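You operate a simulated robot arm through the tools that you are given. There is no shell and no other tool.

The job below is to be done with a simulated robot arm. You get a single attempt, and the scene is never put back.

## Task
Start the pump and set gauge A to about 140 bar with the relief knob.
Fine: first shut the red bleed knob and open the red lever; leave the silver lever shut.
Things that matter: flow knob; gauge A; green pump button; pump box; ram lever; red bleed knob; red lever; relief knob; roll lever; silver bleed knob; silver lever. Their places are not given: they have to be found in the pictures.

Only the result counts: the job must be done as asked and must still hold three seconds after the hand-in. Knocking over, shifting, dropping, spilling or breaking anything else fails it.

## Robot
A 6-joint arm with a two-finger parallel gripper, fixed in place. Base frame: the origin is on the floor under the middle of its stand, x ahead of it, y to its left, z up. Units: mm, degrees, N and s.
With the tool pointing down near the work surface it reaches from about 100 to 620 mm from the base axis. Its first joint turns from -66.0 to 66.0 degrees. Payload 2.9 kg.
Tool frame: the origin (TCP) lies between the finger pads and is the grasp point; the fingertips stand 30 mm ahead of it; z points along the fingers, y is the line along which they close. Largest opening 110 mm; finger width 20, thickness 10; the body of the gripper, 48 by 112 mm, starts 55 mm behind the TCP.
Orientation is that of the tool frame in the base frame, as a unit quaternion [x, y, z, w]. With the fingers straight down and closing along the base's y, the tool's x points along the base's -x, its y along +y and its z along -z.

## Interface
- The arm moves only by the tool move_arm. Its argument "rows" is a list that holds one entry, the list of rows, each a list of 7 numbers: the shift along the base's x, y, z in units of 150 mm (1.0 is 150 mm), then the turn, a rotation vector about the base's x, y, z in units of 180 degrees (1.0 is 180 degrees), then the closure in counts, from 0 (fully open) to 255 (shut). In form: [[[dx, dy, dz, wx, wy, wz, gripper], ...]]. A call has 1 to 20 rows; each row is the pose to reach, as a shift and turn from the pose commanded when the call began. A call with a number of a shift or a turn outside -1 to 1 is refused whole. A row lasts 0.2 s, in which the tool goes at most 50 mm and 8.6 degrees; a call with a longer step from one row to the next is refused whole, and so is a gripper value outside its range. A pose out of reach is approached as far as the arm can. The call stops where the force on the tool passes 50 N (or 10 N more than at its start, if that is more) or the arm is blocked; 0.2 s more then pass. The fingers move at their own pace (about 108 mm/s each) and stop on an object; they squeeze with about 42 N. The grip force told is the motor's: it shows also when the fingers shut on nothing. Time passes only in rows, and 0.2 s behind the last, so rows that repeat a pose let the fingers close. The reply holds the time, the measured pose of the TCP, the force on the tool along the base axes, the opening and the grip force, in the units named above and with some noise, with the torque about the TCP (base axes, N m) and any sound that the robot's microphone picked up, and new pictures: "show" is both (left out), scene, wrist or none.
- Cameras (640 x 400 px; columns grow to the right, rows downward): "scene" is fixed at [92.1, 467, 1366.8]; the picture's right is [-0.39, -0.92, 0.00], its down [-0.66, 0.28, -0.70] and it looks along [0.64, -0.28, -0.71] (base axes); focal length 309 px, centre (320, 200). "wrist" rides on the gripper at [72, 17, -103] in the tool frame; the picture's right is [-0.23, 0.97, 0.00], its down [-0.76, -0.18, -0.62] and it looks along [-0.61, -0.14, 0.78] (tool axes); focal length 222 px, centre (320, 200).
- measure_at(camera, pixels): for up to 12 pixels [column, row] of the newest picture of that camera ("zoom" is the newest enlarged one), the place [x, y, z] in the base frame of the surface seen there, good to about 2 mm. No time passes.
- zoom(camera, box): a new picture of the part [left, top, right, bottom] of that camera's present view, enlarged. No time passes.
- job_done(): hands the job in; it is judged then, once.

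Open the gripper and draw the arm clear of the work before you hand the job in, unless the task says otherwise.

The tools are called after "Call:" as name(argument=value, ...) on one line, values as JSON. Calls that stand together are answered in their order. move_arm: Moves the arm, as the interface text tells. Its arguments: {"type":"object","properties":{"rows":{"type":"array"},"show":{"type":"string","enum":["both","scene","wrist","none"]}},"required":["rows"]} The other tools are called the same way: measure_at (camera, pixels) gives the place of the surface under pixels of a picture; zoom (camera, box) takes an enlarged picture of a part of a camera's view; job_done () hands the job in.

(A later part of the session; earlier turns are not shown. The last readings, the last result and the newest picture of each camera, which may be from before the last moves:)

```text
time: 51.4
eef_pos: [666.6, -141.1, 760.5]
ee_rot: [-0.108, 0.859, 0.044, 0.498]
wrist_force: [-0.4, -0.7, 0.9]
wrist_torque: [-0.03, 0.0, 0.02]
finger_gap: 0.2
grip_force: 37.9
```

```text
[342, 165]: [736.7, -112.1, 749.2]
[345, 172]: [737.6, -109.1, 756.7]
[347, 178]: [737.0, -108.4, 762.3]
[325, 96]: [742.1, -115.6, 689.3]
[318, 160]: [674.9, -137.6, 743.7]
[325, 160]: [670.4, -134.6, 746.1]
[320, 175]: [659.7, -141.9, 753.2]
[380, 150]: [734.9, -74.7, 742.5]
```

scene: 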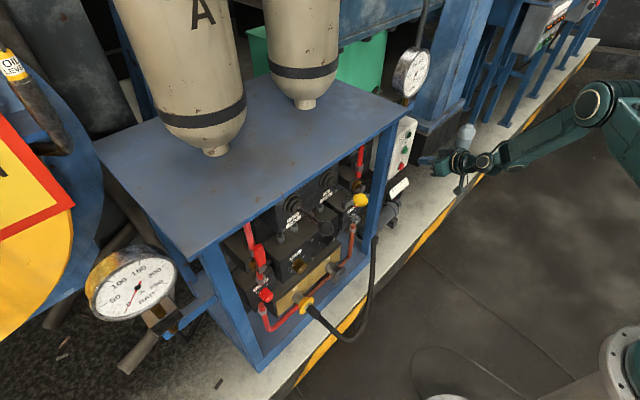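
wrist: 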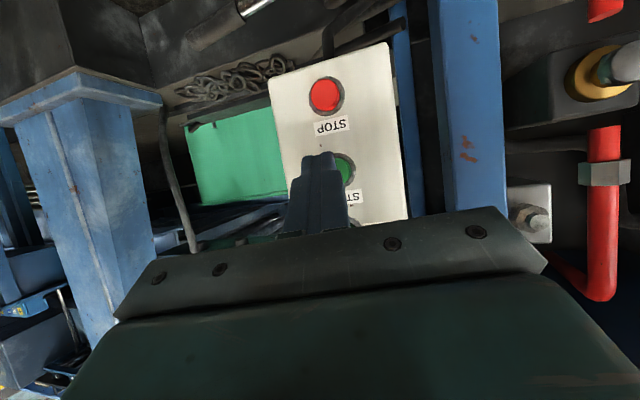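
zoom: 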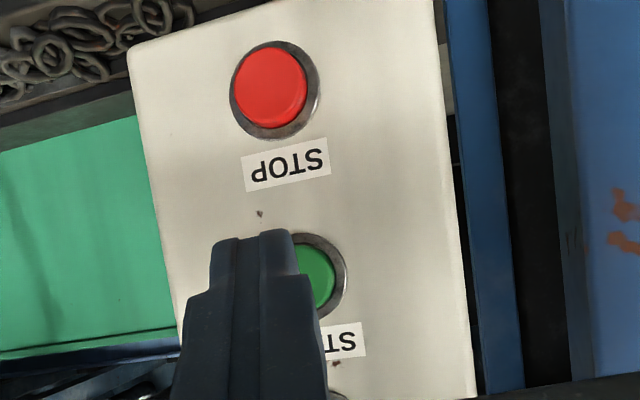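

The fingertip edge lines up with the button (u≈389, z≈754), about 46 mm away. I press slowly along the normal in small steps.

Call:
move_arm(rows=[[[0.1232, 0.0511, 0, 0, 0, 0, 255], [0.2341, 0.097, 0, 0, 0, 0, 255], [0.2649, 0.1098, 0, 0, 0, 0, 255], [0.2834, 0.1175, 0, 0, 0, 0, 255], [0.3018, 0.1251, 0, 0, 0, 0, 255], [0.3203, 0.1328, 0, 0, 0, 0, 255]]], show="both")

```text
time: 52.8
eef_pos: [714.0, -123.5, 760.8]
ee_rot: [-0.107, 0.86, 0.044, 0.497]
wrist_force: [-7.4, -1.5, 2.7]
wrist_torque: [0.03, 0.03, 0.04]
finger_gap: 0.1
grip_force: 38.0
heard: click
```

scene: 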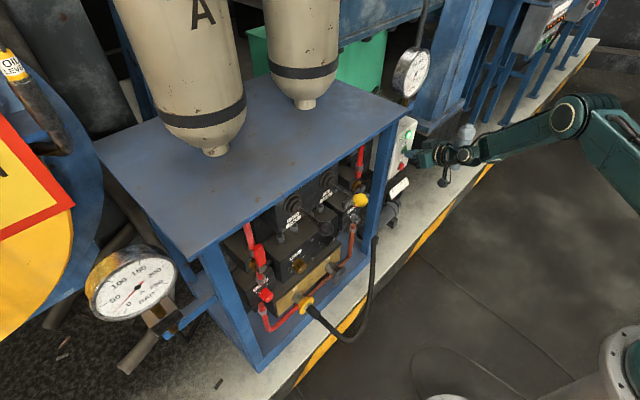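
wrist: 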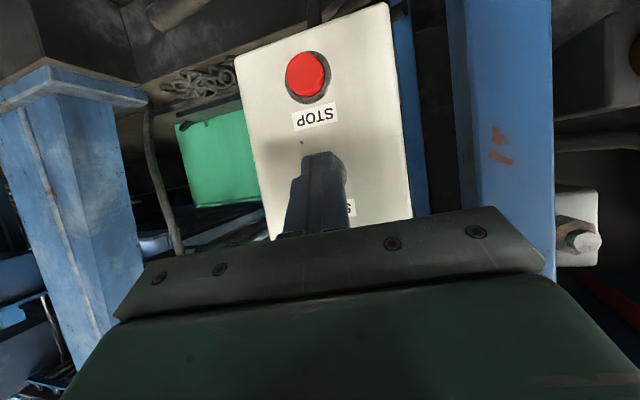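

A click was heard and the lamp at scene (409,133) looks lit. I draw back along the normal and check lamp and gauge A.

Call:
move_arm(rows=[[[-0.1232, -0.0511, 0, 0, 0, 0, 255], [-0.3, -0.1244, 0, 0, 0, 0, 255], [-0.5, -0.2073, 0, 0, 0, 0, 255]]], show="scene")

Call:
zoom(camera="scene", box=[60, 230, 230, 340])

Call:
zoom(camera="scene", box=[380, 40, 450, 180])

```text
time: 53.6
eef_pos: [639.2, -152.1, 761.3]
ee_rot: [-0.108, 0.859, 0.044, 0.499]
wrist_force: [0.1, 0.2, -0.7]
wrist_torque: [-0.02, 0.01, 0.01]
finger_gap: 0.0
grip_force: 37.9
```

scene: 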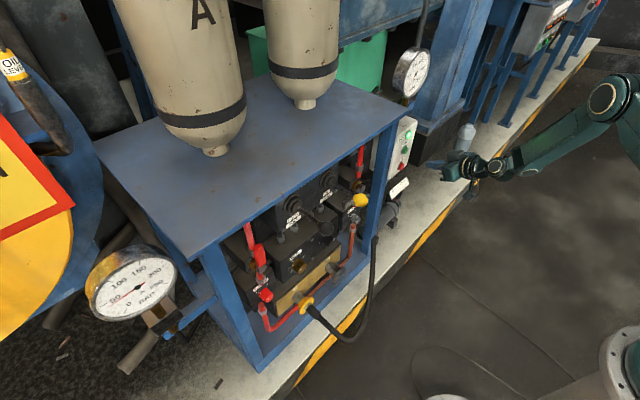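

```text
3.64 times, centred on (145, 285) of scene
```

zoom: 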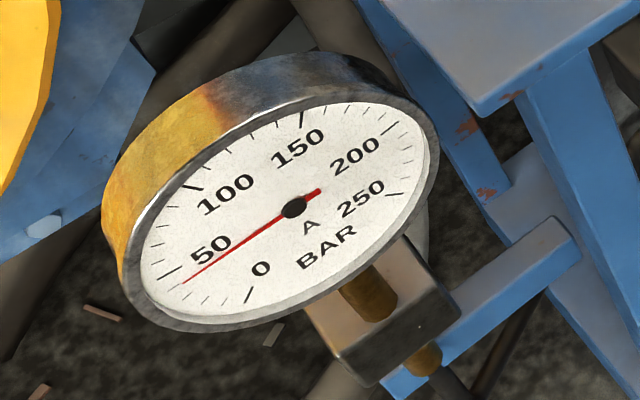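

```text
2.86 times, centred on (415, 110) of scene
```

zoom: 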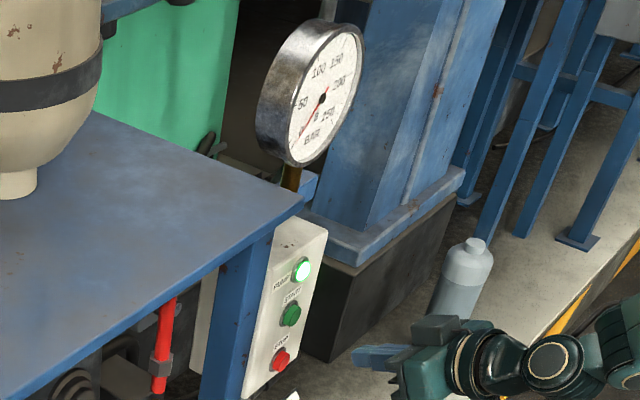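

The pump runs: lamp lit, gauge A is rising (about 40 bar), gauge B stays at 0. I travel back to the relief knob, keeping the tool pitched 30° down and well in front of the levers.

Call:
move_arm(rows=[[[-0.077, 0.221, -0.068, 0, 0, 0.0049, 255], [-0.155, 0.442, -0.137, 0, 0, 0.0097, 255], [-0.232, 0.662, -0.205, 0, 0, 0.0146, 255], [-0.309, 0.883, -0.273, 0, 0, 0.0194, 255]]], show="none")

Call:
move_arm(rows=[[[-0.074, 0.222, -0.083, 0, 0, 0.0049, 200], [-0.148, 0.444, -0.167, 0, 0, 0.0097, 160], [-0.222, 0.667, -0.25, 0, 0, 0.0146, 116], [-0.296, 0.889, -0.333, 0, 0, 0.0194, 116]]], show="none")

Call:
move_arm(rows=[[[-0.074, 0.222, -0.1, 0, 0, 0.0046, 116], [-0.148, 0.444, -0.2, 0, 0, 0.0091, 116], [-0.222, 0.666, -0.3, 0, 0, 0.0137, 116], [-0.296, 0.887, -0.4, 0, 0, 0.0183, 116]]], show="both")

```text
time: 54.6
eef_pos: [592.6, -20.5, 720.0]
ee_rot: [-0.133, 0.855, 0.059, 0.497]
wrist_force: [-0.4, 0.1, -0.2]
wrist_torque: [0.02, 0.0, 0.0]
finger_gap: 0.0
grip_force: 38.2
```

```text
time: 55.6
eef_pos: [547.8, 112.2, 668.9]
ee_rot: [-0.16, 0.851, 0.075, 0.495]
wrist_force: [-0.5, -0.2, -1.2]
wrist_torque: [-0.02, 0.02, -0.04]
finger_gap: 59.7
grip_force: 0.3
```

```text
time: 56.6
eef_pos: [504.6, 245.9, 609.8]
ee_rot: [-0.184, 0.846, 0.089, 0.492]
wrist_force: [-0.7, 0.4, -0.3]
wrist_torque: [0.0, -0.02, 0.05]
finger_gap: 59.9
grip_force: 0.1
```

scene: 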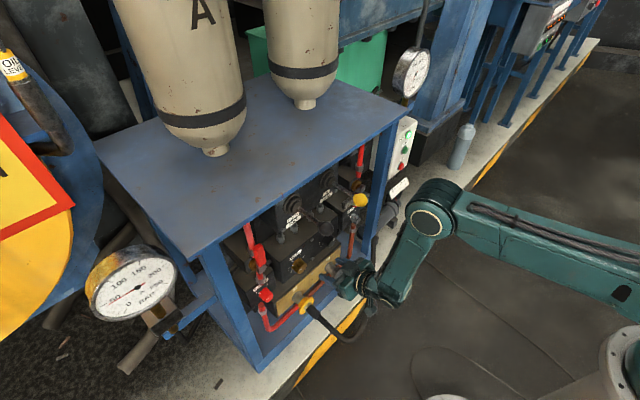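
wrist: 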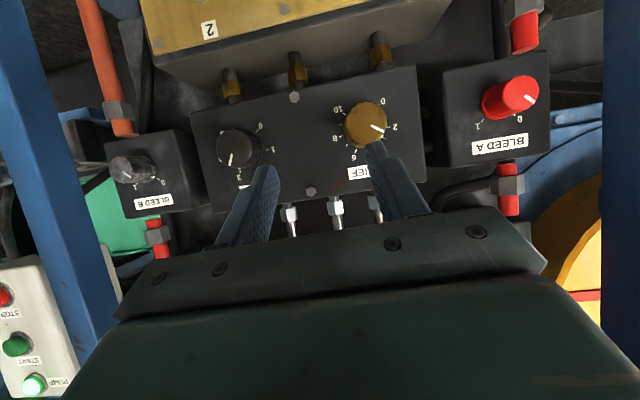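

All reached without trouble. I read gauge A and measure the relief knob (wrist (365,123)) precisely.

Call:
zoom(camera="scene", box=[60, 230, 230, 340])

Call:
zoom(camera="wrist", box=[310, 80, 430, 180])

Call:
measure_at(camera="wrist", pixels=[[365, 123], [355, 123], [375, 123], [365, 113], [365, 131], [385, 110], [345, 125], [400, 130], [340, 110], [390, 97], [335, 150], [410, 100]])

```text
3.64 times, centred on (145, 285) of scene
```

zoom: 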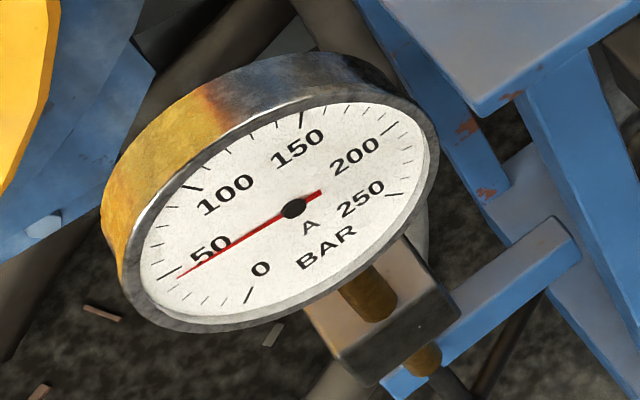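

```text
4.00 times, centred on (370, 130) of wrist
```

zoom: 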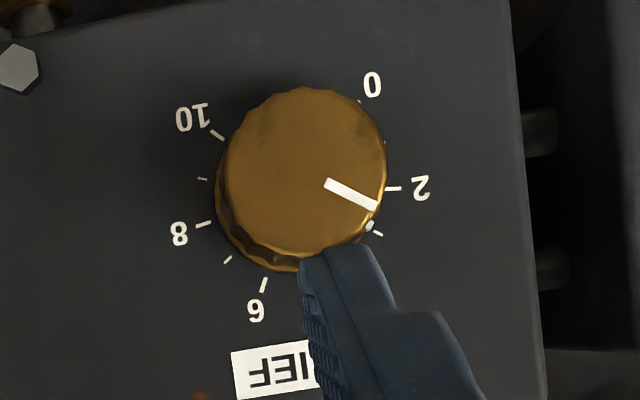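

```text
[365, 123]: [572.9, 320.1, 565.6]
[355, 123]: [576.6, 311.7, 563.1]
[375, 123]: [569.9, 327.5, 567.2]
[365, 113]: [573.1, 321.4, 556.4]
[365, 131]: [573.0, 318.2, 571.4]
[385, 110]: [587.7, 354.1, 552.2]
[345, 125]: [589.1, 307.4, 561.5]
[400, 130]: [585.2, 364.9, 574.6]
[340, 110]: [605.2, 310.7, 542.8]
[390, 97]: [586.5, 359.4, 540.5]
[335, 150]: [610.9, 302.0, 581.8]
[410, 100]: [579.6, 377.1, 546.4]
```

Gauge A reads about 47 bar with the relief at 3. The relief knob's face centre is (572.5,321,566), about 36 mm wide. I line up in front of it with the tool rolled 30° counter-clockwise, ready for a clockwise stroke.

Call:
move_arm(rows=[[[0.038, 0.105, -0.056, -0.0385, -0.016, 0, 100], [0.075, 0.21, -0.112, -0.077, -0.0319, 0, 100], [0.113, 0.314, -0.168, -0.1155, -0.0479, 0, 100], [0.15, 0.419, -0.224, -0.154, -0.0638, 0, 100]]], show="both")

Call:
zoom(camera="scene", box=[60, 230, 230, 340])

```text
time: 57.6
eef_pos: [526.5, 308.6, 576.9]
ee_rot: [-0.305, 0.789, -0.136, 0.515]
wrist_force: [0.6, -0.3, 0.5]
wrist_torque: [-0.01, -0.02, 0.02]
finger_gap: 67.0
grip_force: 0.1
```

scene: 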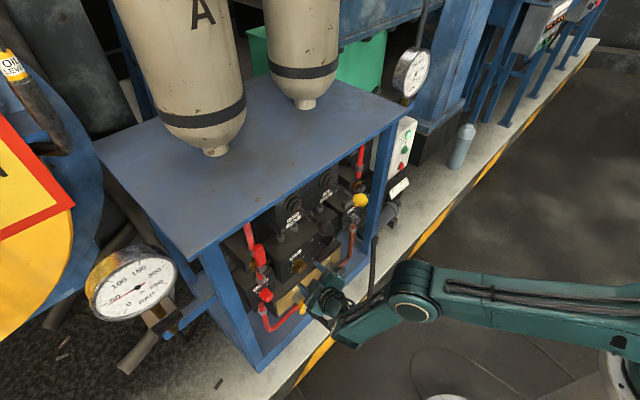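
wrist: 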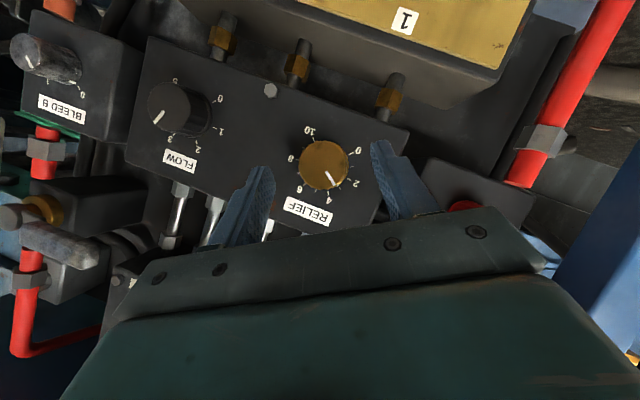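

```text
3.64 times, centred on (145, 285) of scene
```

zoom: 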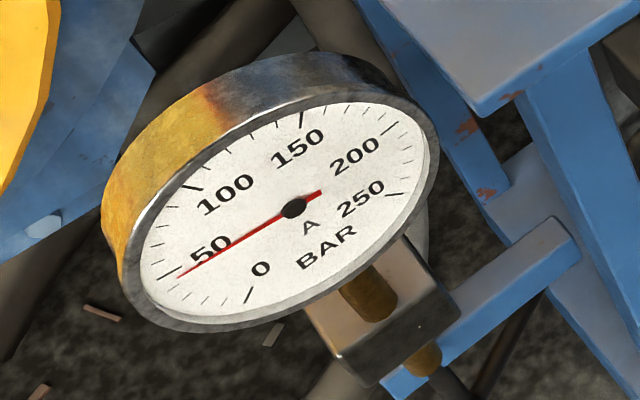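

Gauge A holds at about 47 bar. The knob is centred between the fingers (wrist (323,165)); I advance 38 mm and close on it.

Call:
move_arm(rows=[[[0.079, 0.033, 0, 0, 0, 0, 100], [0.157, 0.065, 0, 0, 0, 0, 100], [0.236, 0.098, 0, 0, 0, 0, 100], [0.236, 0.098, 0, 0, 0, 0, 255], [0.236, 0.098, 0, 0, 0, 0, 255], [0.236, 0.098, 0, 0, 0, 0, 255]]], show="wrist")

```text
time: 59.0
eef_pos: [562.9, 321.6, 575.6]
ee_rot: [-0.303, 0.79, -0.137, 0.515]
wrist_force: [0.6, -3.5, 2.7]
wrist_torque: [-0.05, 0.04, -0.06]
finger_gap: 40.3
grip_force: 45.0
```

wrist: 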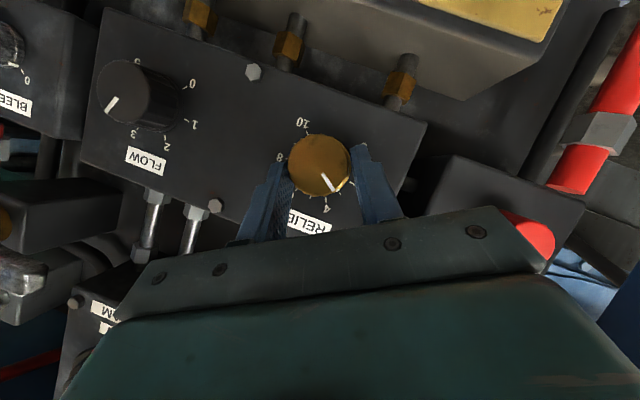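

Gripped (gap 40 mm). I turn the relief knob 30° clockwise and look at gauge A.

Call:
move_arm(rows=[[[0.0033, -0.0081, 0.0032, 0.0385, 0.016, 0, 255], [0.0068, -0.0165, 0.0052, 0.077, 0.0319, 0, 255], [0.0104, -0.0251, 0.006, 0.1155, 0.0479, 0, 255], [0.014, -0.0337, 0.0056, 0.154, 0.0638, 0, 255], [0.014, -0.0337, 0.0056, 0.154, 0.0638, 0, 255], [0.014, -0.0337, 0.0056, 0.154, 0.0638, 0, 255]]], show="both")

Call:
zoom(camera="scene", box=[60, 230, 230, 340])

Call:
zoom(camera="wrist", box=[260, 110, 380, 210])

```text
time: 60.4
eef_pos: [565.4, 316.5, 577.9]
ee_rot: [-0.183, 0.846, 0.087, 0.494]
wrist_force: [-18.5, -26.1, 21.8]
wrist_torque: [0.0, -0.54, -0.61]
finger_gap: 40.5
grip_force: 45.1
```

scene: 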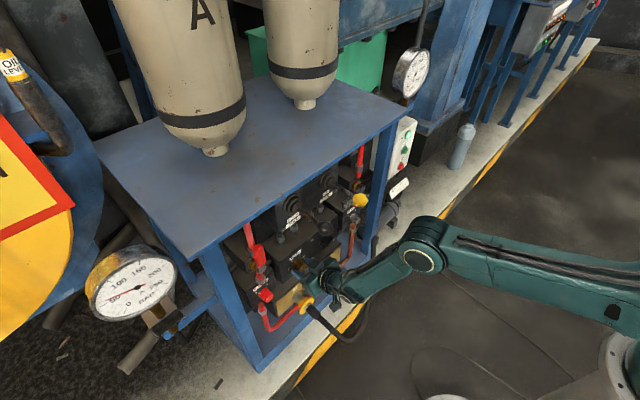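
wrist: 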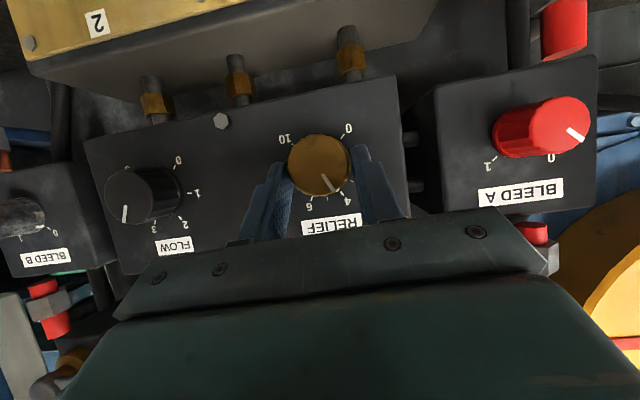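

```text
3.64 times, centred on (145, 285) of scene
```

zoom: 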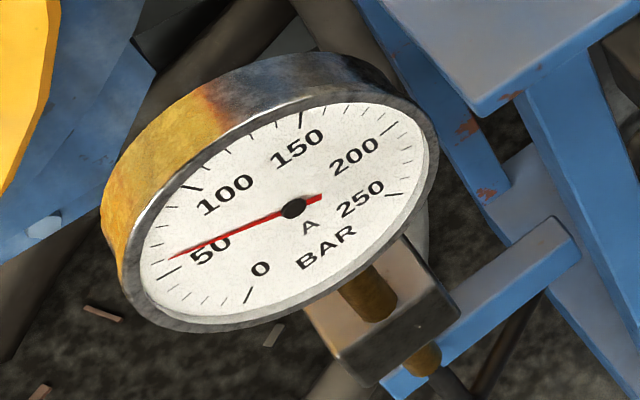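

```text
4.00 times, centred on (320, 160) of wrist
```

zoom: 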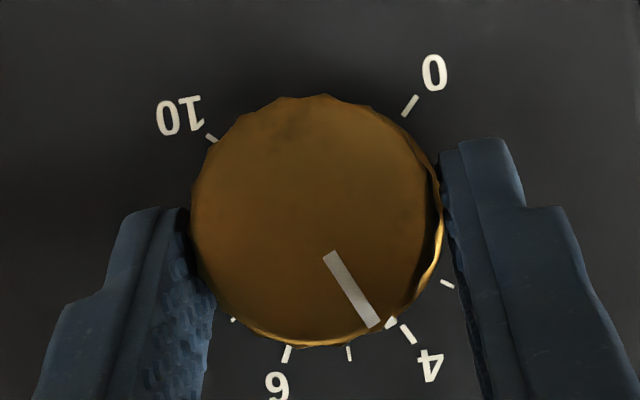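

The pointer is now near 4 and gauge A reads about 59 bar. There is some side force (my axis estimate is ~1.5 mm off), so I correct the centre slightly and turn another 45° clockwise.

Call:
move_arm(rows=[[[-0.0004, -0.0163, 0.0057, 0.0385, 0.016, 0, 255], [0.0037, -0.0263, 0.0035, 0.077, 0.0319, 0, 255], [0.0077, -0.0358, -0.0003, 0.1155, 0.0479, 0, 255], [0.0114, -0.0449, -0.0053, 0.154, 0.0638, 0, 255], [0.0149, -0.0532, -0.0115, 0.1925, 0.0798, 0, 255], [0.018, -0.0607, -0.0189, 0.231, 0.0958, 0, 255], [0.018, -0.0607, -0.0189, 0.231, 0.0958, 0, 255]]], show="both")

Call:
zoom(camera="scene", box=[60, 230, 230, 340])

Call:
zoom(camera="wrist", box=[260, 110, 380, 210])

```text
time: 62.0
eef_pos: [569.3, 306.9, 574.5]
ee_rot: [0.018, 0.822, 0.406, 0.398]
wrist_force: [9.6, -14.7, -3.8]
wrist_torque: [0.09, -0.72, -1.14]
finger_gap: 40.4
grip_force: 44.8
```

scene: 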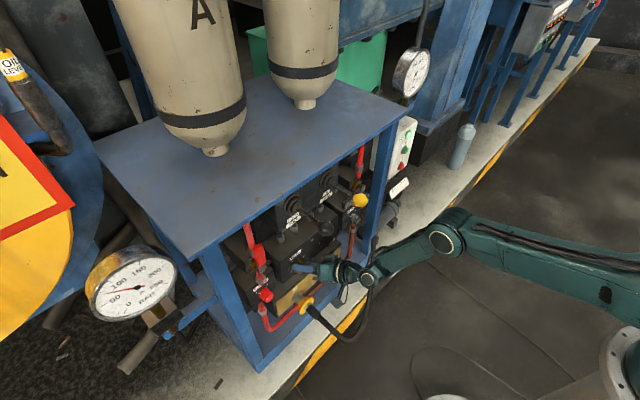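
wrist: 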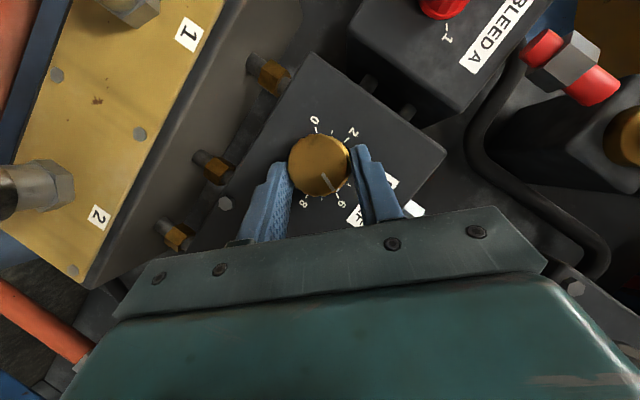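

```text
3.64 times, centred on (145, 285) of scene
```

zoom: 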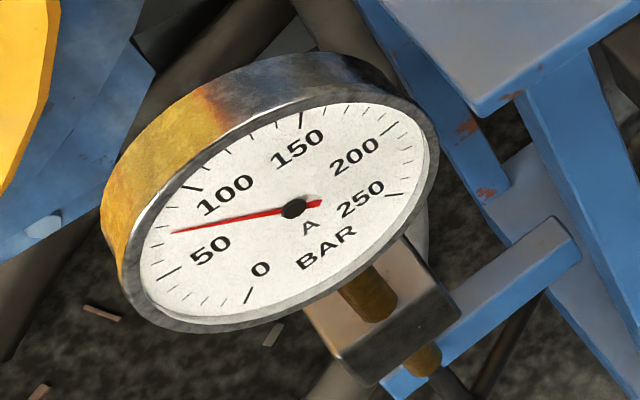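

```text
4.00 times, centred on (320, 160) of wrist
```

zoom: 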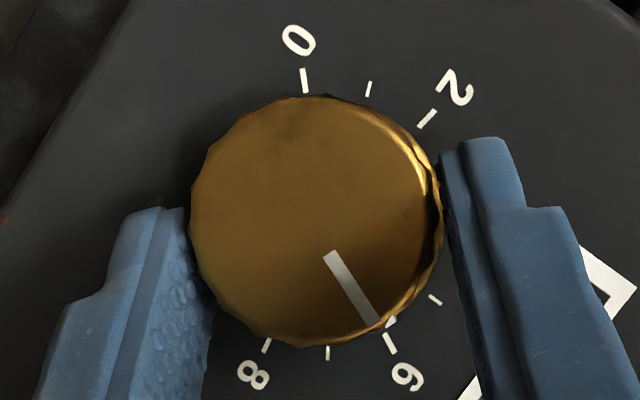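

Pointer about 5.8; gauge A about 77 bar and possibly still rising. I release, draw back and look at the gauge again.

Call:
move_arm(rows=[[[0, 0, 0, 0, 0, 0, 100], [0, 0, 0, 0, 0, 0, 100], [-0.08, -0.033, 0, 0, 0, 0, 100], [-0.16, -0.066, 0, 0, 0, 0, 100], [-0.24, -0.099, 0, 0, 0, 0, 100]]], show="both")

Call:
zoom(camera="scene", box=[90, 240, 190, 330])

Call:
zoom(camera="wrist", box=[260, 110, 380, 210])

```text
time: 63.2
eef_pos: [530.5, 294.6, 576.0]
ee_rot: [0.017, 0.822, 0.408, 0.396]
wrist_force: [0.2, 0.6, 0.3]
wrist_torque: [0.02, 0.03, -0.02]
finger_gap: 67.0
grip_force: 0.0
```

scene: 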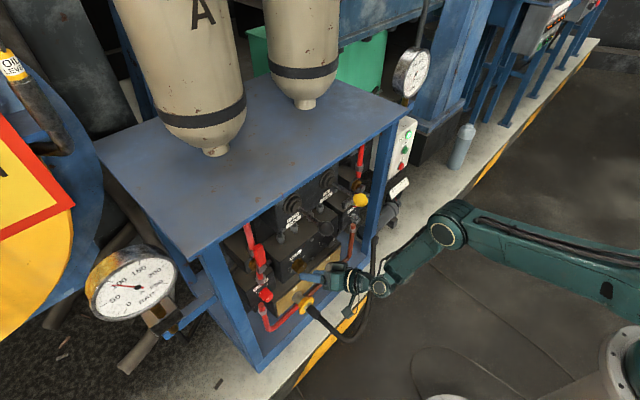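
wrist: 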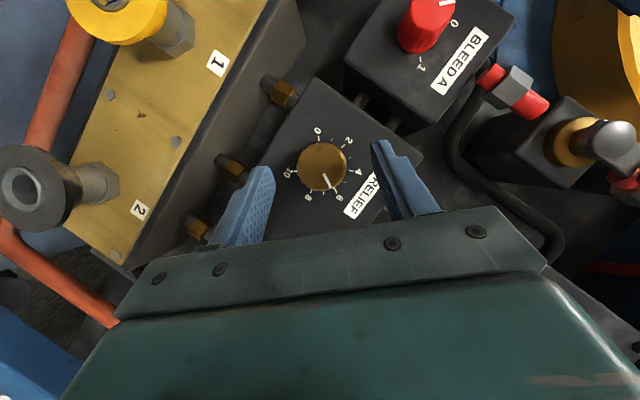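

```text
4.44 times, centred on (140, 285) of scene
```

zoom: 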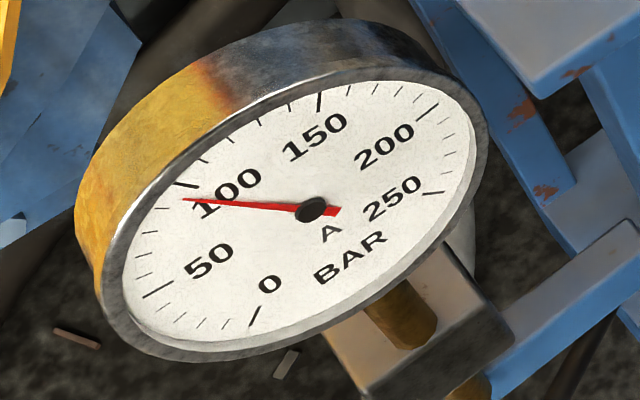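

```text
4.00 times, centred on (320, 160) of wrist
```

zoom: 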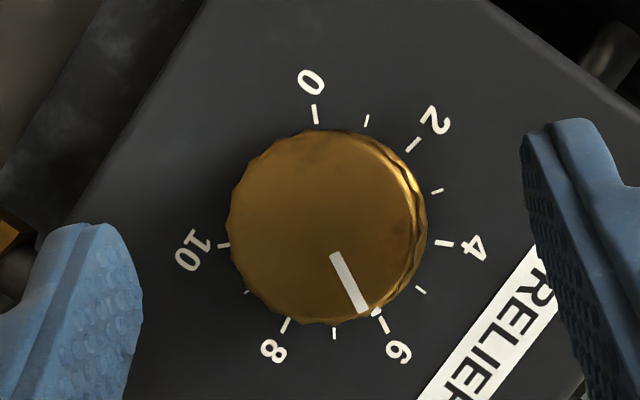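

Gauge A has climbed to about 93 bar (it lags by a couple of seconds). I measure the knob face again and let time pass while rolling back to -30°.

Call:
measure_at(camera="wrist", pixels=[[320, 166], [310, 166], [330, 166], [320, 156], [320, 176]])

Call:
move_arm(rows=[[[-0.002, 0.008, 0, -0.0385, -0.016, 0, 100], [-0.004, 0.017, 0, -0.077, -0.0319, 0, 100], [-0.005, 0.025, 0, -0.1155, -0.0479, 0, 100], [-0.007, 0.033, 0, -0.154, -0.0638, 0, 100], [-0.009, 0.042, 0, -0.1925, -0.0798, 0, 100], [-0.011, 0.05, 0, -0.231, -0.0958, 0, 100], [-0.013, 0.058, 0, -0.2695, -0.1117, 0, 100], [-0.015, 0.067, -0.001, -0.308, -0.1277, 0, 100], [-0.016, 0.075, -0.002, -0.3465, -0.1436, 0, 100], [-0.018, 0.083, -0.003, -0.385, -0.1596, 0, 100]]], show="both")

Call:
zoom(camera="scene", box=[90, 240, 190, 330])

```text
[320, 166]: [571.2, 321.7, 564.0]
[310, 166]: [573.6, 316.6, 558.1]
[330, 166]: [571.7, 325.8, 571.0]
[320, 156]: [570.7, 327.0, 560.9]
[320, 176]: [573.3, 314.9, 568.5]
```

```text
time: 65.4
eef_pos: [529.1, 306.9, 574.2]
ee_rot: [-0.304, 0.789, -0.137, 0.515]
wrist_force: [0.3, -0.1, 0.4]
wrist_torque: [0.01, 0.0, 0.03]
finger_gap: 66.7
grip_force: 0.1
```

scene: 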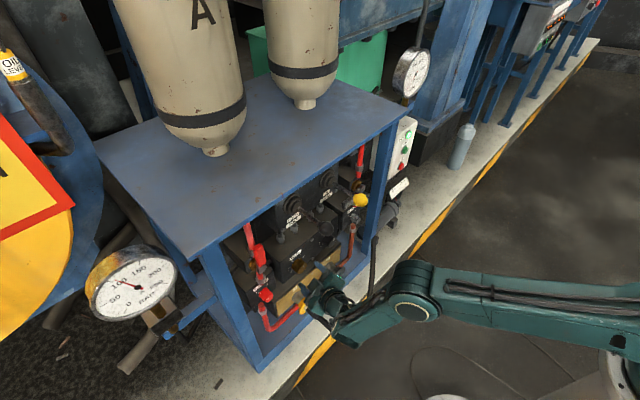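
wrist: 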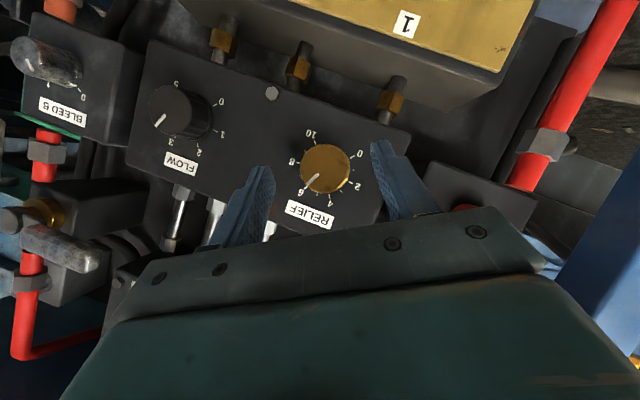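

```text
4.44 times, centred on (140, 285) of scene
```

zoom: 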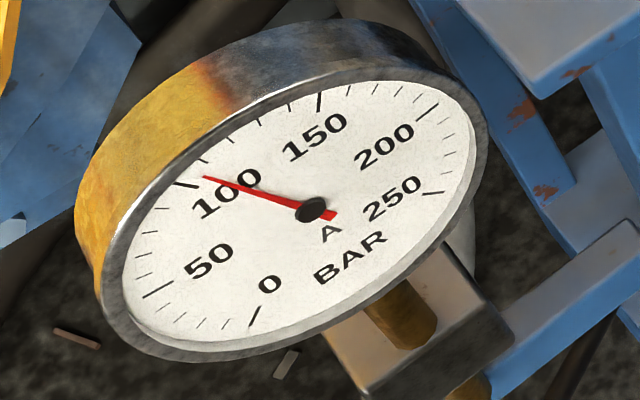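

Gauge A is at about 107 bar and still rising. I wait three seconds in place to see where it settles.

Call:
move_arm(rows=[[[0, 0, 0, 0, 0, 0, 100], [0, 0, 0, 0, 0, 0, 100], [0, 0, 0, 0, 0, 0, 100], [0, 0, 0, 0, 0, 0, 100], [0, 0, 0, 0, 0, 0, 100], [0, 0, 0, 0, 0, 0, 100], [0, 0, 0, 0, 0, 0, 100], [0, 0, 0, 0, 0, 0, 100], [0, 0, 0, 0, 0, 0, 100], [0, 0, 0, 0, 0, 0, 100], [0, 0, 0, 0, 0, 0, 100], [0, 0, 0, 0, 0, 0, 100], [0, 0, 0, 0, 0, 0, 100], [0, 0, 0, 0, 0, 0, 100], [0, 0, 0, 0, 0, 0, 100]]], show="both")

Call:
zoom(camera="scene", box=[90, 240, 190, 330])

Call:
zoom(camera="wrist", box=[270, 120, 390, 220])

```text
time: 68.6
eef_pos: [528.3, 306.0, 574.1]
ee_rot: [-0.305, 0.79, -0.135, 0.515]
wrist_force: [-0.5, -0.3, 0.4]
wrist_torque: [0.02, 0.0, -0.04]
finger_gap: 67.1
grip_force: 0.0
```

scene: 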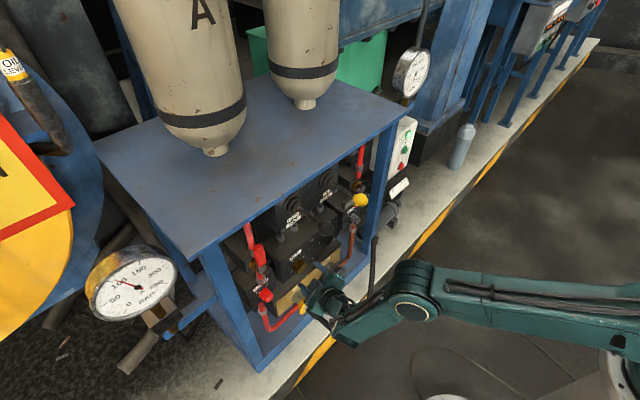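
wrist: 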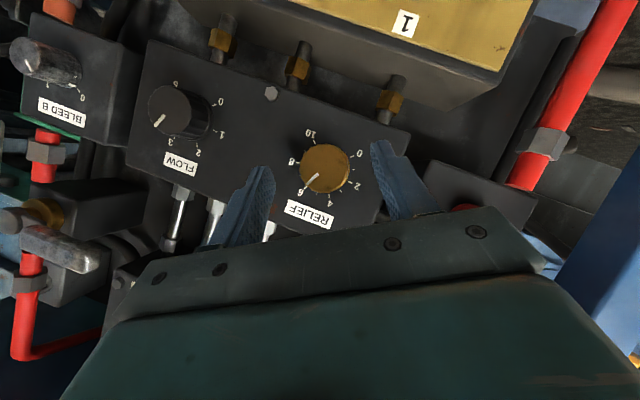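

```text
4.44 times, centred on (140, 285) of scene
```

zoom: 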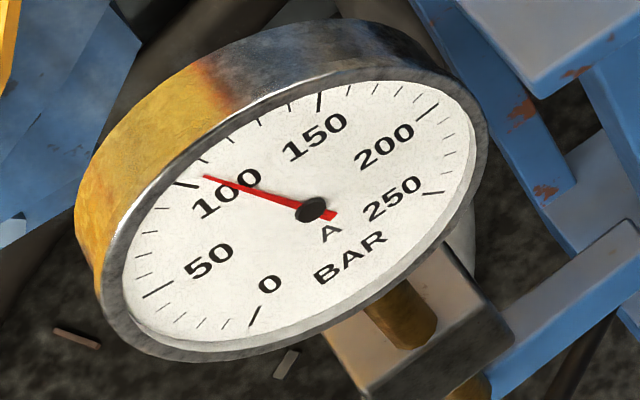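

```text
4.00 times, centred on (330, 170) of wrist
```

zoom: 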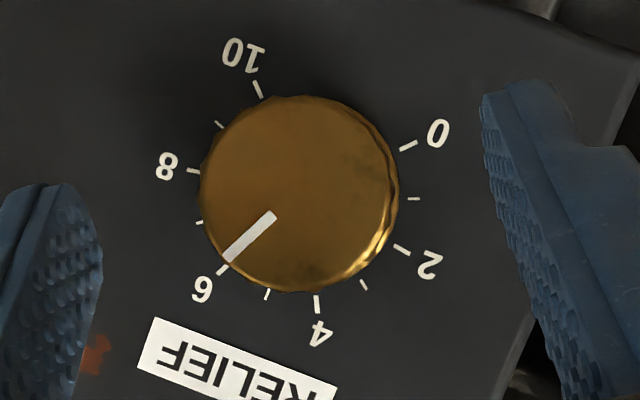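

Gauge A has settled at about 105 bar with the pointer near 5.9, so roughly 20 bar per unit; about 1.7 units (46°) more is needed. I advance and grip again.

Call:
move_arm(rows=[[[0.072, 0.035, 0.003, 0, 0, 0, 100], [0.145, 0.069, 0.006, 0, 0, 0, 100], [0.217, 0.104, 0.008, 0, 0, 0, 100], [0.217, 0.104, 0.008, 0, 0, 0, 255], [0.217, 0.104, 0.008, 0, 0, 0, 255], [0.217, 0.104, 0.008, 0, 0, 0, 255]]], show="wrist")

```text
time: 70.0
eef_pos: [560.9, 321.1, 576.1]
ee_rot: [-0.304, 0.79, -0.136, 0.516]
wrist_force: [-1.4, -5.9, 4.8]
wrist_torque: [0.08, -0.41, -0.08]
finger_gap: 40.0
grip_force: 45.5
```

wrist: 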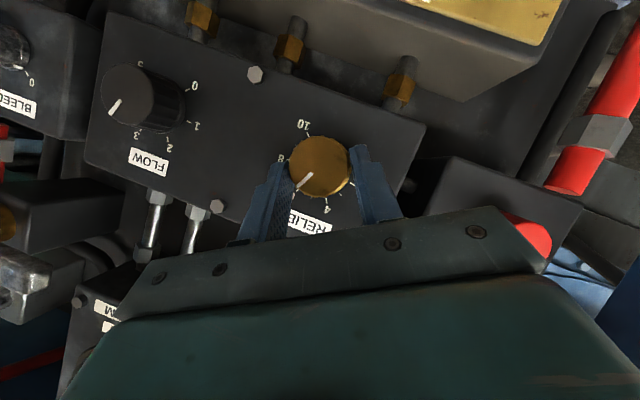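

Gripped. I turn 46° clockwise about the knob's axis and hold for two seconds while the gauge settles.

Call:
move_arm(rows=[[[0.0039, -0.0094, 0.0047, 0.0394, 0.0163, 0, 255], [0.008, -0.0192, 0.0079, 0.0787, 0.0326, 0, 255], [0.0122, -0.0294, 0.0097, 0.1181, 0.0489, 0, 255], [0.0164, -0.0397, 0.0099, 0.1574, 0.0653, 0, 255], [0.0207, -0.0499, 0.0087, 0.1968, 0.0816, 0, 255], [0.0248, -0.0599, 0.006, 0.2361, 0.0979, 0, 255], [0.0248, -0.0599, 0.006, 0.2361, 0.0979, 0, 255], [0.0248, -0.0599, 0.006, 0.2361, 0.0979, 0, 255], [0.0248, -0.0599, 0.006, 0.2361, 0.0979, 0, 255], [0.0248, -0.0599, 0.006, 0.2361, 0.0979, 0, 255], [0.0248, -0.0599, 0.006, 0.2361, 0.0979, 0, 255], [0.0248, -0.0599, 0.006, 0.2361, 0.0979, 0, 255], [0.0248, -0.0599, 0.006, 0.2361, 0.0979, 0, 255], [0.0248, -0.0599, 0.006, 0.2361, 0.0979, 0, 255], [0.0248, -0.0599, 0.006, 0.2361, 0.0979, 0, 255], [0.0248, -0.0599, 0.006, 0.2361, 0.0979, 0, 255]]], show="both")

Call:
zoom(camera="scene", box=[90, 240, 190, 330])

Call:
zoom(camera="wrist", box=[260, 110, 380, 210])

```text
time: 73.4
eef_pos: [564.6, 311.7, 576.3]
ee_rot: [-0.113, 0.853, 0.206, 0.466]
wrist_force: [-15.3, -27.4, 22.6]
wrist_torque: [0.01, -0.37, -0.45]
finger_gap: 39.8
grip_force: 45.1
```

scene: 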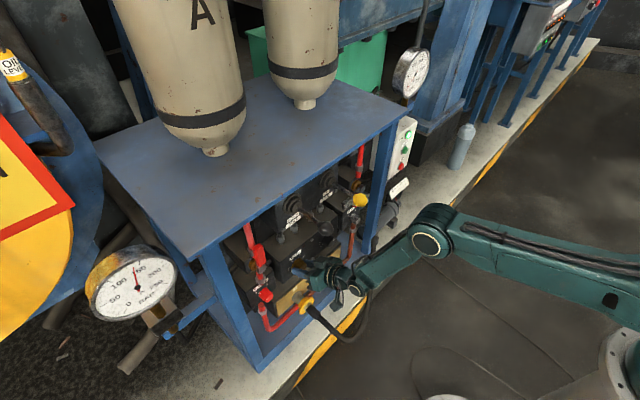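
wrist: 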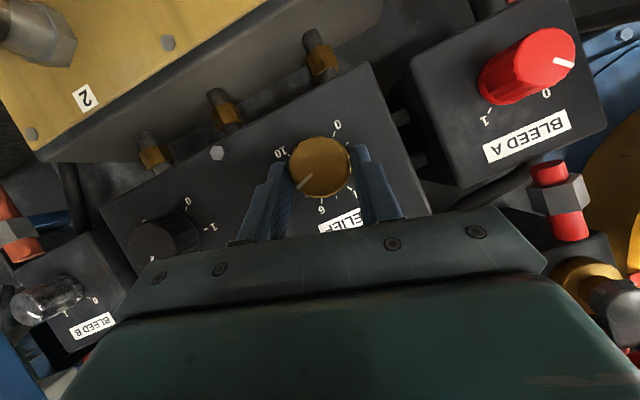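

```text
4.44 times, centred on (140, 285) of scene
```

zoom: 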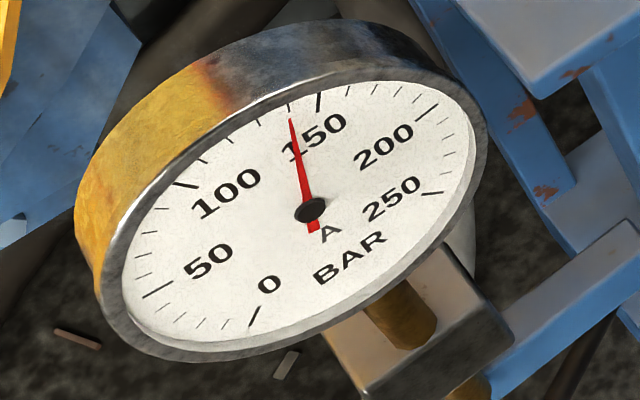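

```text
4.00 times, centred on (320, 160) of wrist
```

zoom: 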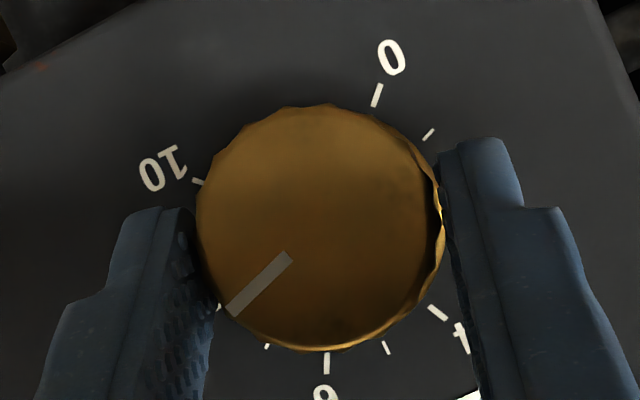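

Gauge A reads close to 140 bar now. I open the fingers in place (without moving) and wait to see whether it keeps rising.

Call:
move_arm(rows=[[[0, 0, 0, 0, 0, 0, 100], [0, 0, 0, 0, 0, 0, 100], [0, 0, 0, 0, 0, 0, 100], [0, 0, 0, 0, 0, 0, 100], [0, 0, 0, 0, 0, 0, 100], [0, 0, 0, 0, 0, 0, 100], [0, 0, 0, 0, 0, 0, 100], [0, 0, 0, 0, 0, 0, 100], [0, 0, 0, 0, 0, 0, 100], [0, 0, 0, 0, 0, 0, 100], [0, 0, 0, 0, 0, 0, 100], [0, 0, 0, 0, 0, 0, 100]]], show="both")

Call:
zoom(camera="scene", box=[90, 240, 190, 330])

Call:
zoom(camera="wrist", box=[260, 110, 380, 210])

```text
time: 76.0
eef_pos: [563.7, 312.8, 575.7]
ee_rot: [-0.114, 0.853, 0.206, 0.467]
wrist_force: [0.3, -0.3, 0.2]
wrist_torque: [0.02, 0.02, 0.01]
finger_gap: 66.8
grip_force: 0.1
```

scene: 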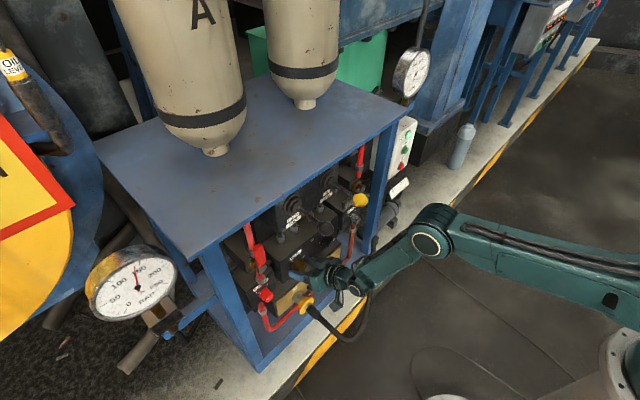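
wrist: 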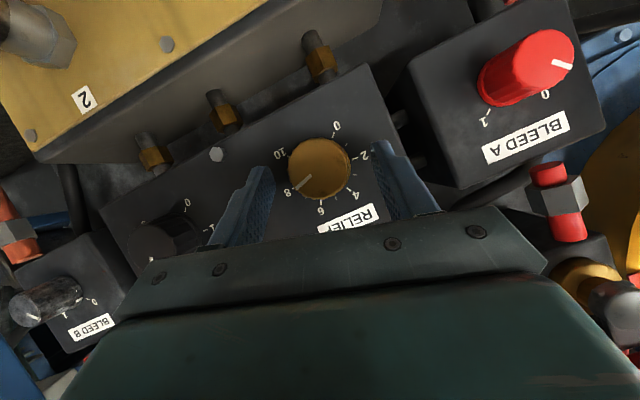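

```text
4.44 times, centred on (140, 285) of scene
```

zoom: 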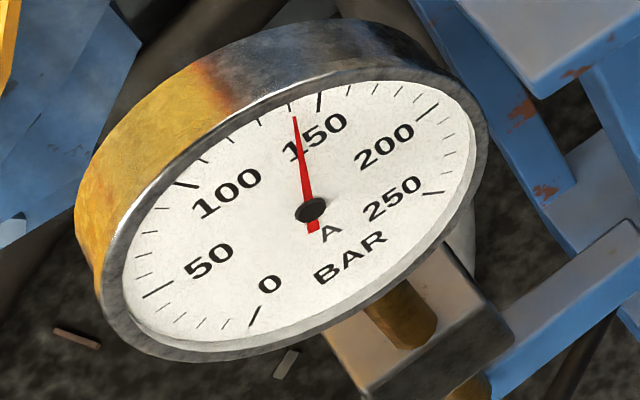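

```text
4.00 times, centred on (320, 160) of wrist
```

zoom: 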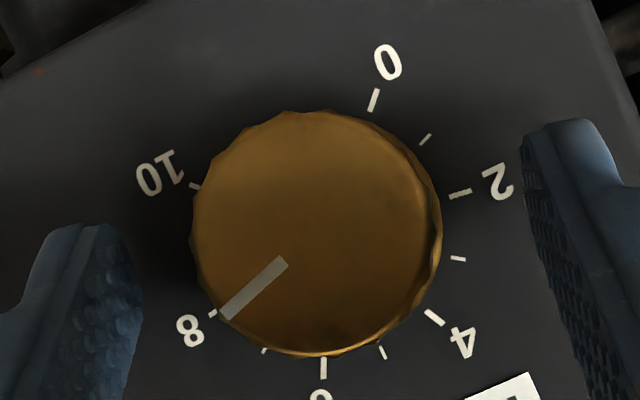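

The reading is now about 141–142 bar. I zoom closer to read it more exactly and wait a little longer for stability.

Call:
zoom(camera="scene", box=[110, 250, 170, 300])

Call:
move_arm(rows=[[[-0.08, -0.033, 0, 0, 0, 0, 100], [-0.16, -0.066, 0, 0, 0, 0, 100], [-0.24, -0.099, 0, 0, 0, 0, 100], [-0.32, -0.132, 0, 0, 0, 0, 100], [-0.32, -0.132, 0, 0, 0, 0, 100], [-0.32, -0.132, 0, 0, 0, 0, 100], [-0.32, -0.132, 0, 0, 0, 0, 100], [-0.32, -0.132, 0, 0, 0, 0, 100], [-0.32, -0.132, 0, 0, 0, 0, 100], [-0.32, -0.132, 0, 0, 0, 0, 100]]], show="both")

Call:
zoom(camera="scene", box=[110, 250, 170, 300])

```text
8.00 times, centred on (140, 275) of scene
```

zoom: 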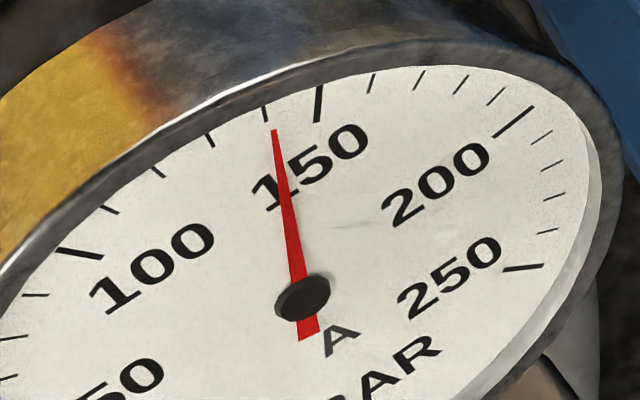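

```text
time: 78.2
eef_pos: [517.2, 293.5, 575.7]
ee_rot: [-0.114, 0.853, 0.206, 0.466]
wrist_force: [0.9, 0.0, 0.0]
wrist_torque: [-0.02, -0.02, -0.01]
finger_gap: 67.0
grip_force: 0.0
```

scene: 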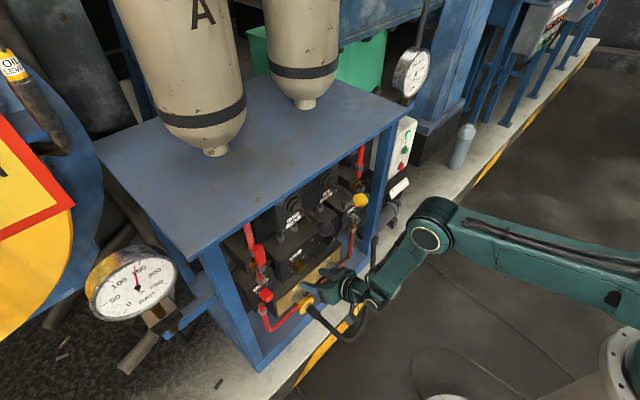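
wrist: 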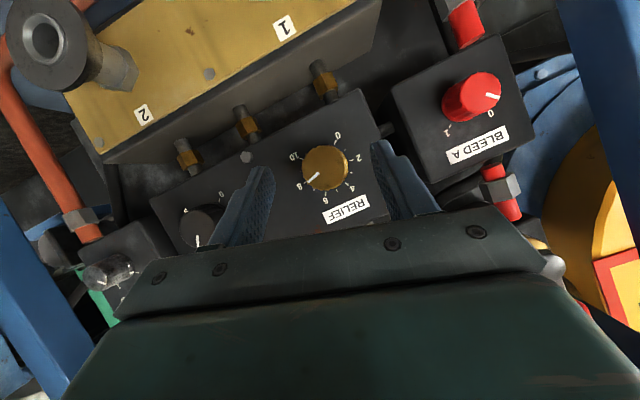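

```text
8.00 times, centred on (140, 275) of scene
```

zoom: 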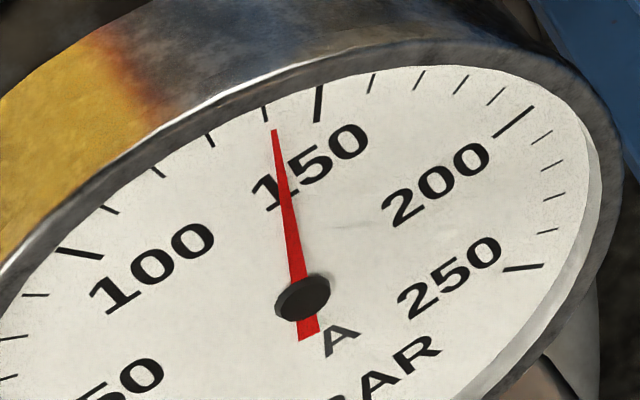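

The needle is steady between the two pictures; allowing for parallax it reads 140 bar within a couple of bar. I open the gripper fully and draw the arm away from the panel.

Call:
move_arm(rows=[[[-0.12, -0.08, 0.0, 0, 0, 0, 60], [-0.24, -0.2, 0.05, 0, 0, 0, 0], [-0.36, -0.35, 0.1, 0, 0, 0, 0], [-0.48, -0.5, 0.2, 0, 0, 0, 0]]], show="none")

Call:
move_arm(rows=[[[-0.02, -0.2, 0.2, -0.0128, 0.0308, 0, 0], [-0.04, -0.4, 0.4, -0.0255, 0.0616, 0, 0], [-0.06, -0.6, 0.6, -0.0383, 0.0924, 0, 0], [-0.08, -0.8, 0.8, -0.051, 0.1232, 0, 0], [-0.1, -1.0, 1.0, -0.0638, 0.154, 0, 0]]], show="both")

Call:
zoom(camera="scene", box=[110, 250, 170, 300])

Call:
zoom(camera="scene", box=[230, 180, 390, 320])

```text
time: 79.2
eef_pos: [445.0, 218.3, 607.1]
ee_rot: [-0.114, 0.852, 0.206, 0.467]
wrist_force: [-0.3, -0.3, 0.8]
wrist_torque: [-0.04, 0.01, 0.01]
finger_gap: 109.9
grip_force: 0.1
```

```text
time: 80.4
eef_pos: [428.9, 68.2, 756.3]
ee_rot: [-0.108, 0.956, 0.142, 0.234]
wrist_force: [0.1, 0.6, 0.9]
wrist_torque: [-0.04, 0.01, 0.01]
finger_gap: 109.8
grip_force: 0.0
```

scene: 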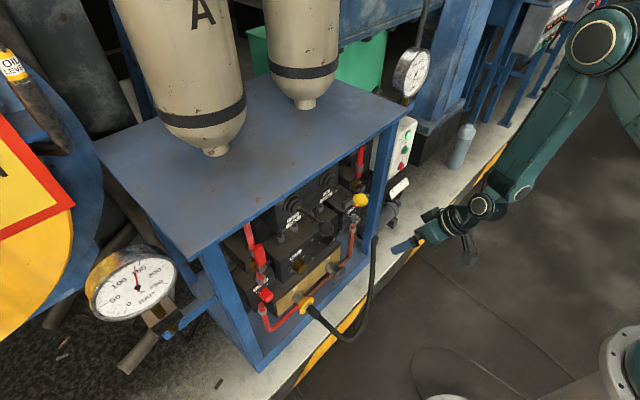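
wrist: 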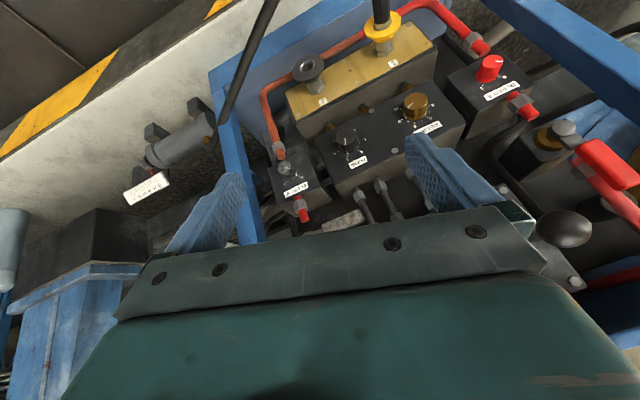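

```text
8.00 times, centred on (140, 275) of scene
```

zoom: 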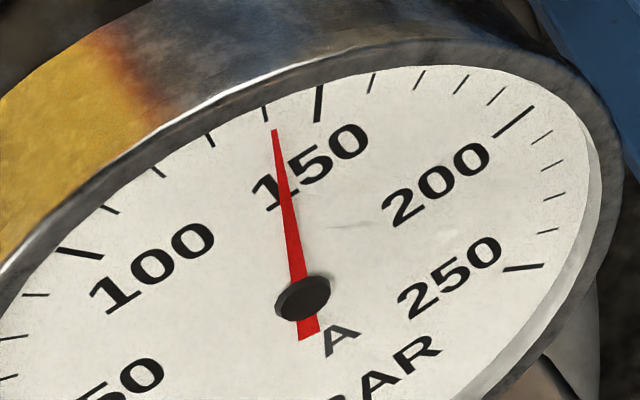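

```text
2.86 times, centred on (310, 250) of scene
```

zoom: 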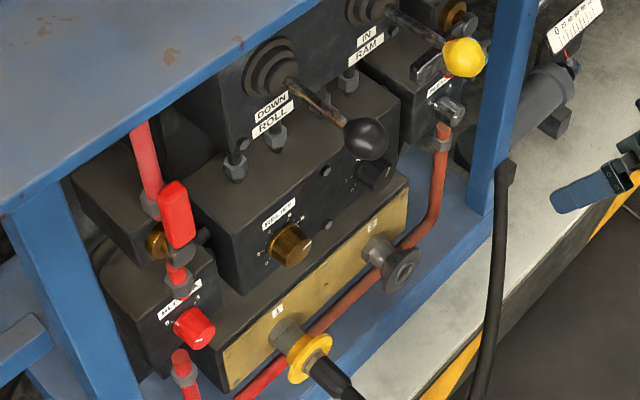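

Everything looks as intended: red lever upright, silver lever across, gauge steady at 140. I do a final check of the pump lamp, gauge B and bleed A pointer before handing in.

Call:
zoom(camera="scene", box=[380, 40, 450, 180])

Call:
zoom(camera="wrist", box=[380, 40, 640, 220])

Call:
zoom(camera="wrist", box=[440, 40, 540, 120])

```text
2.86 times, centred on (415, 110) of scene
```

zoom: 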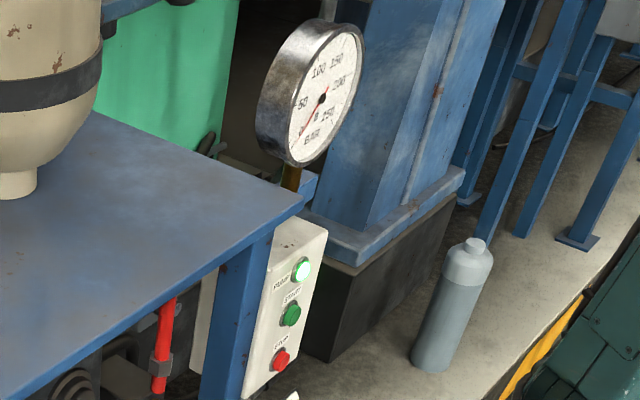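

```text
2.22 times, centred on (510, 130) of wrist
```

zoom: 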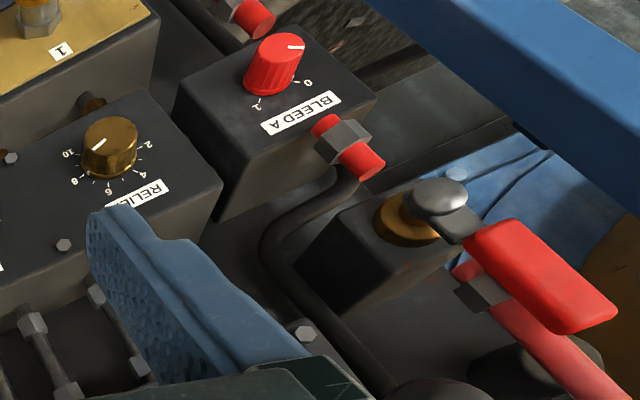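

```text
5.00 times, centred on (490, 80) of wrist
```

zoom: 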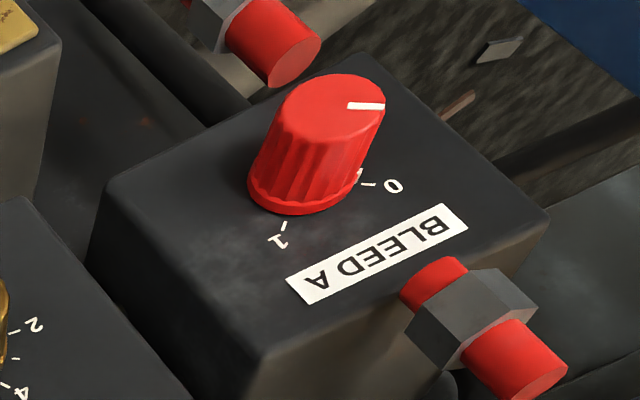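

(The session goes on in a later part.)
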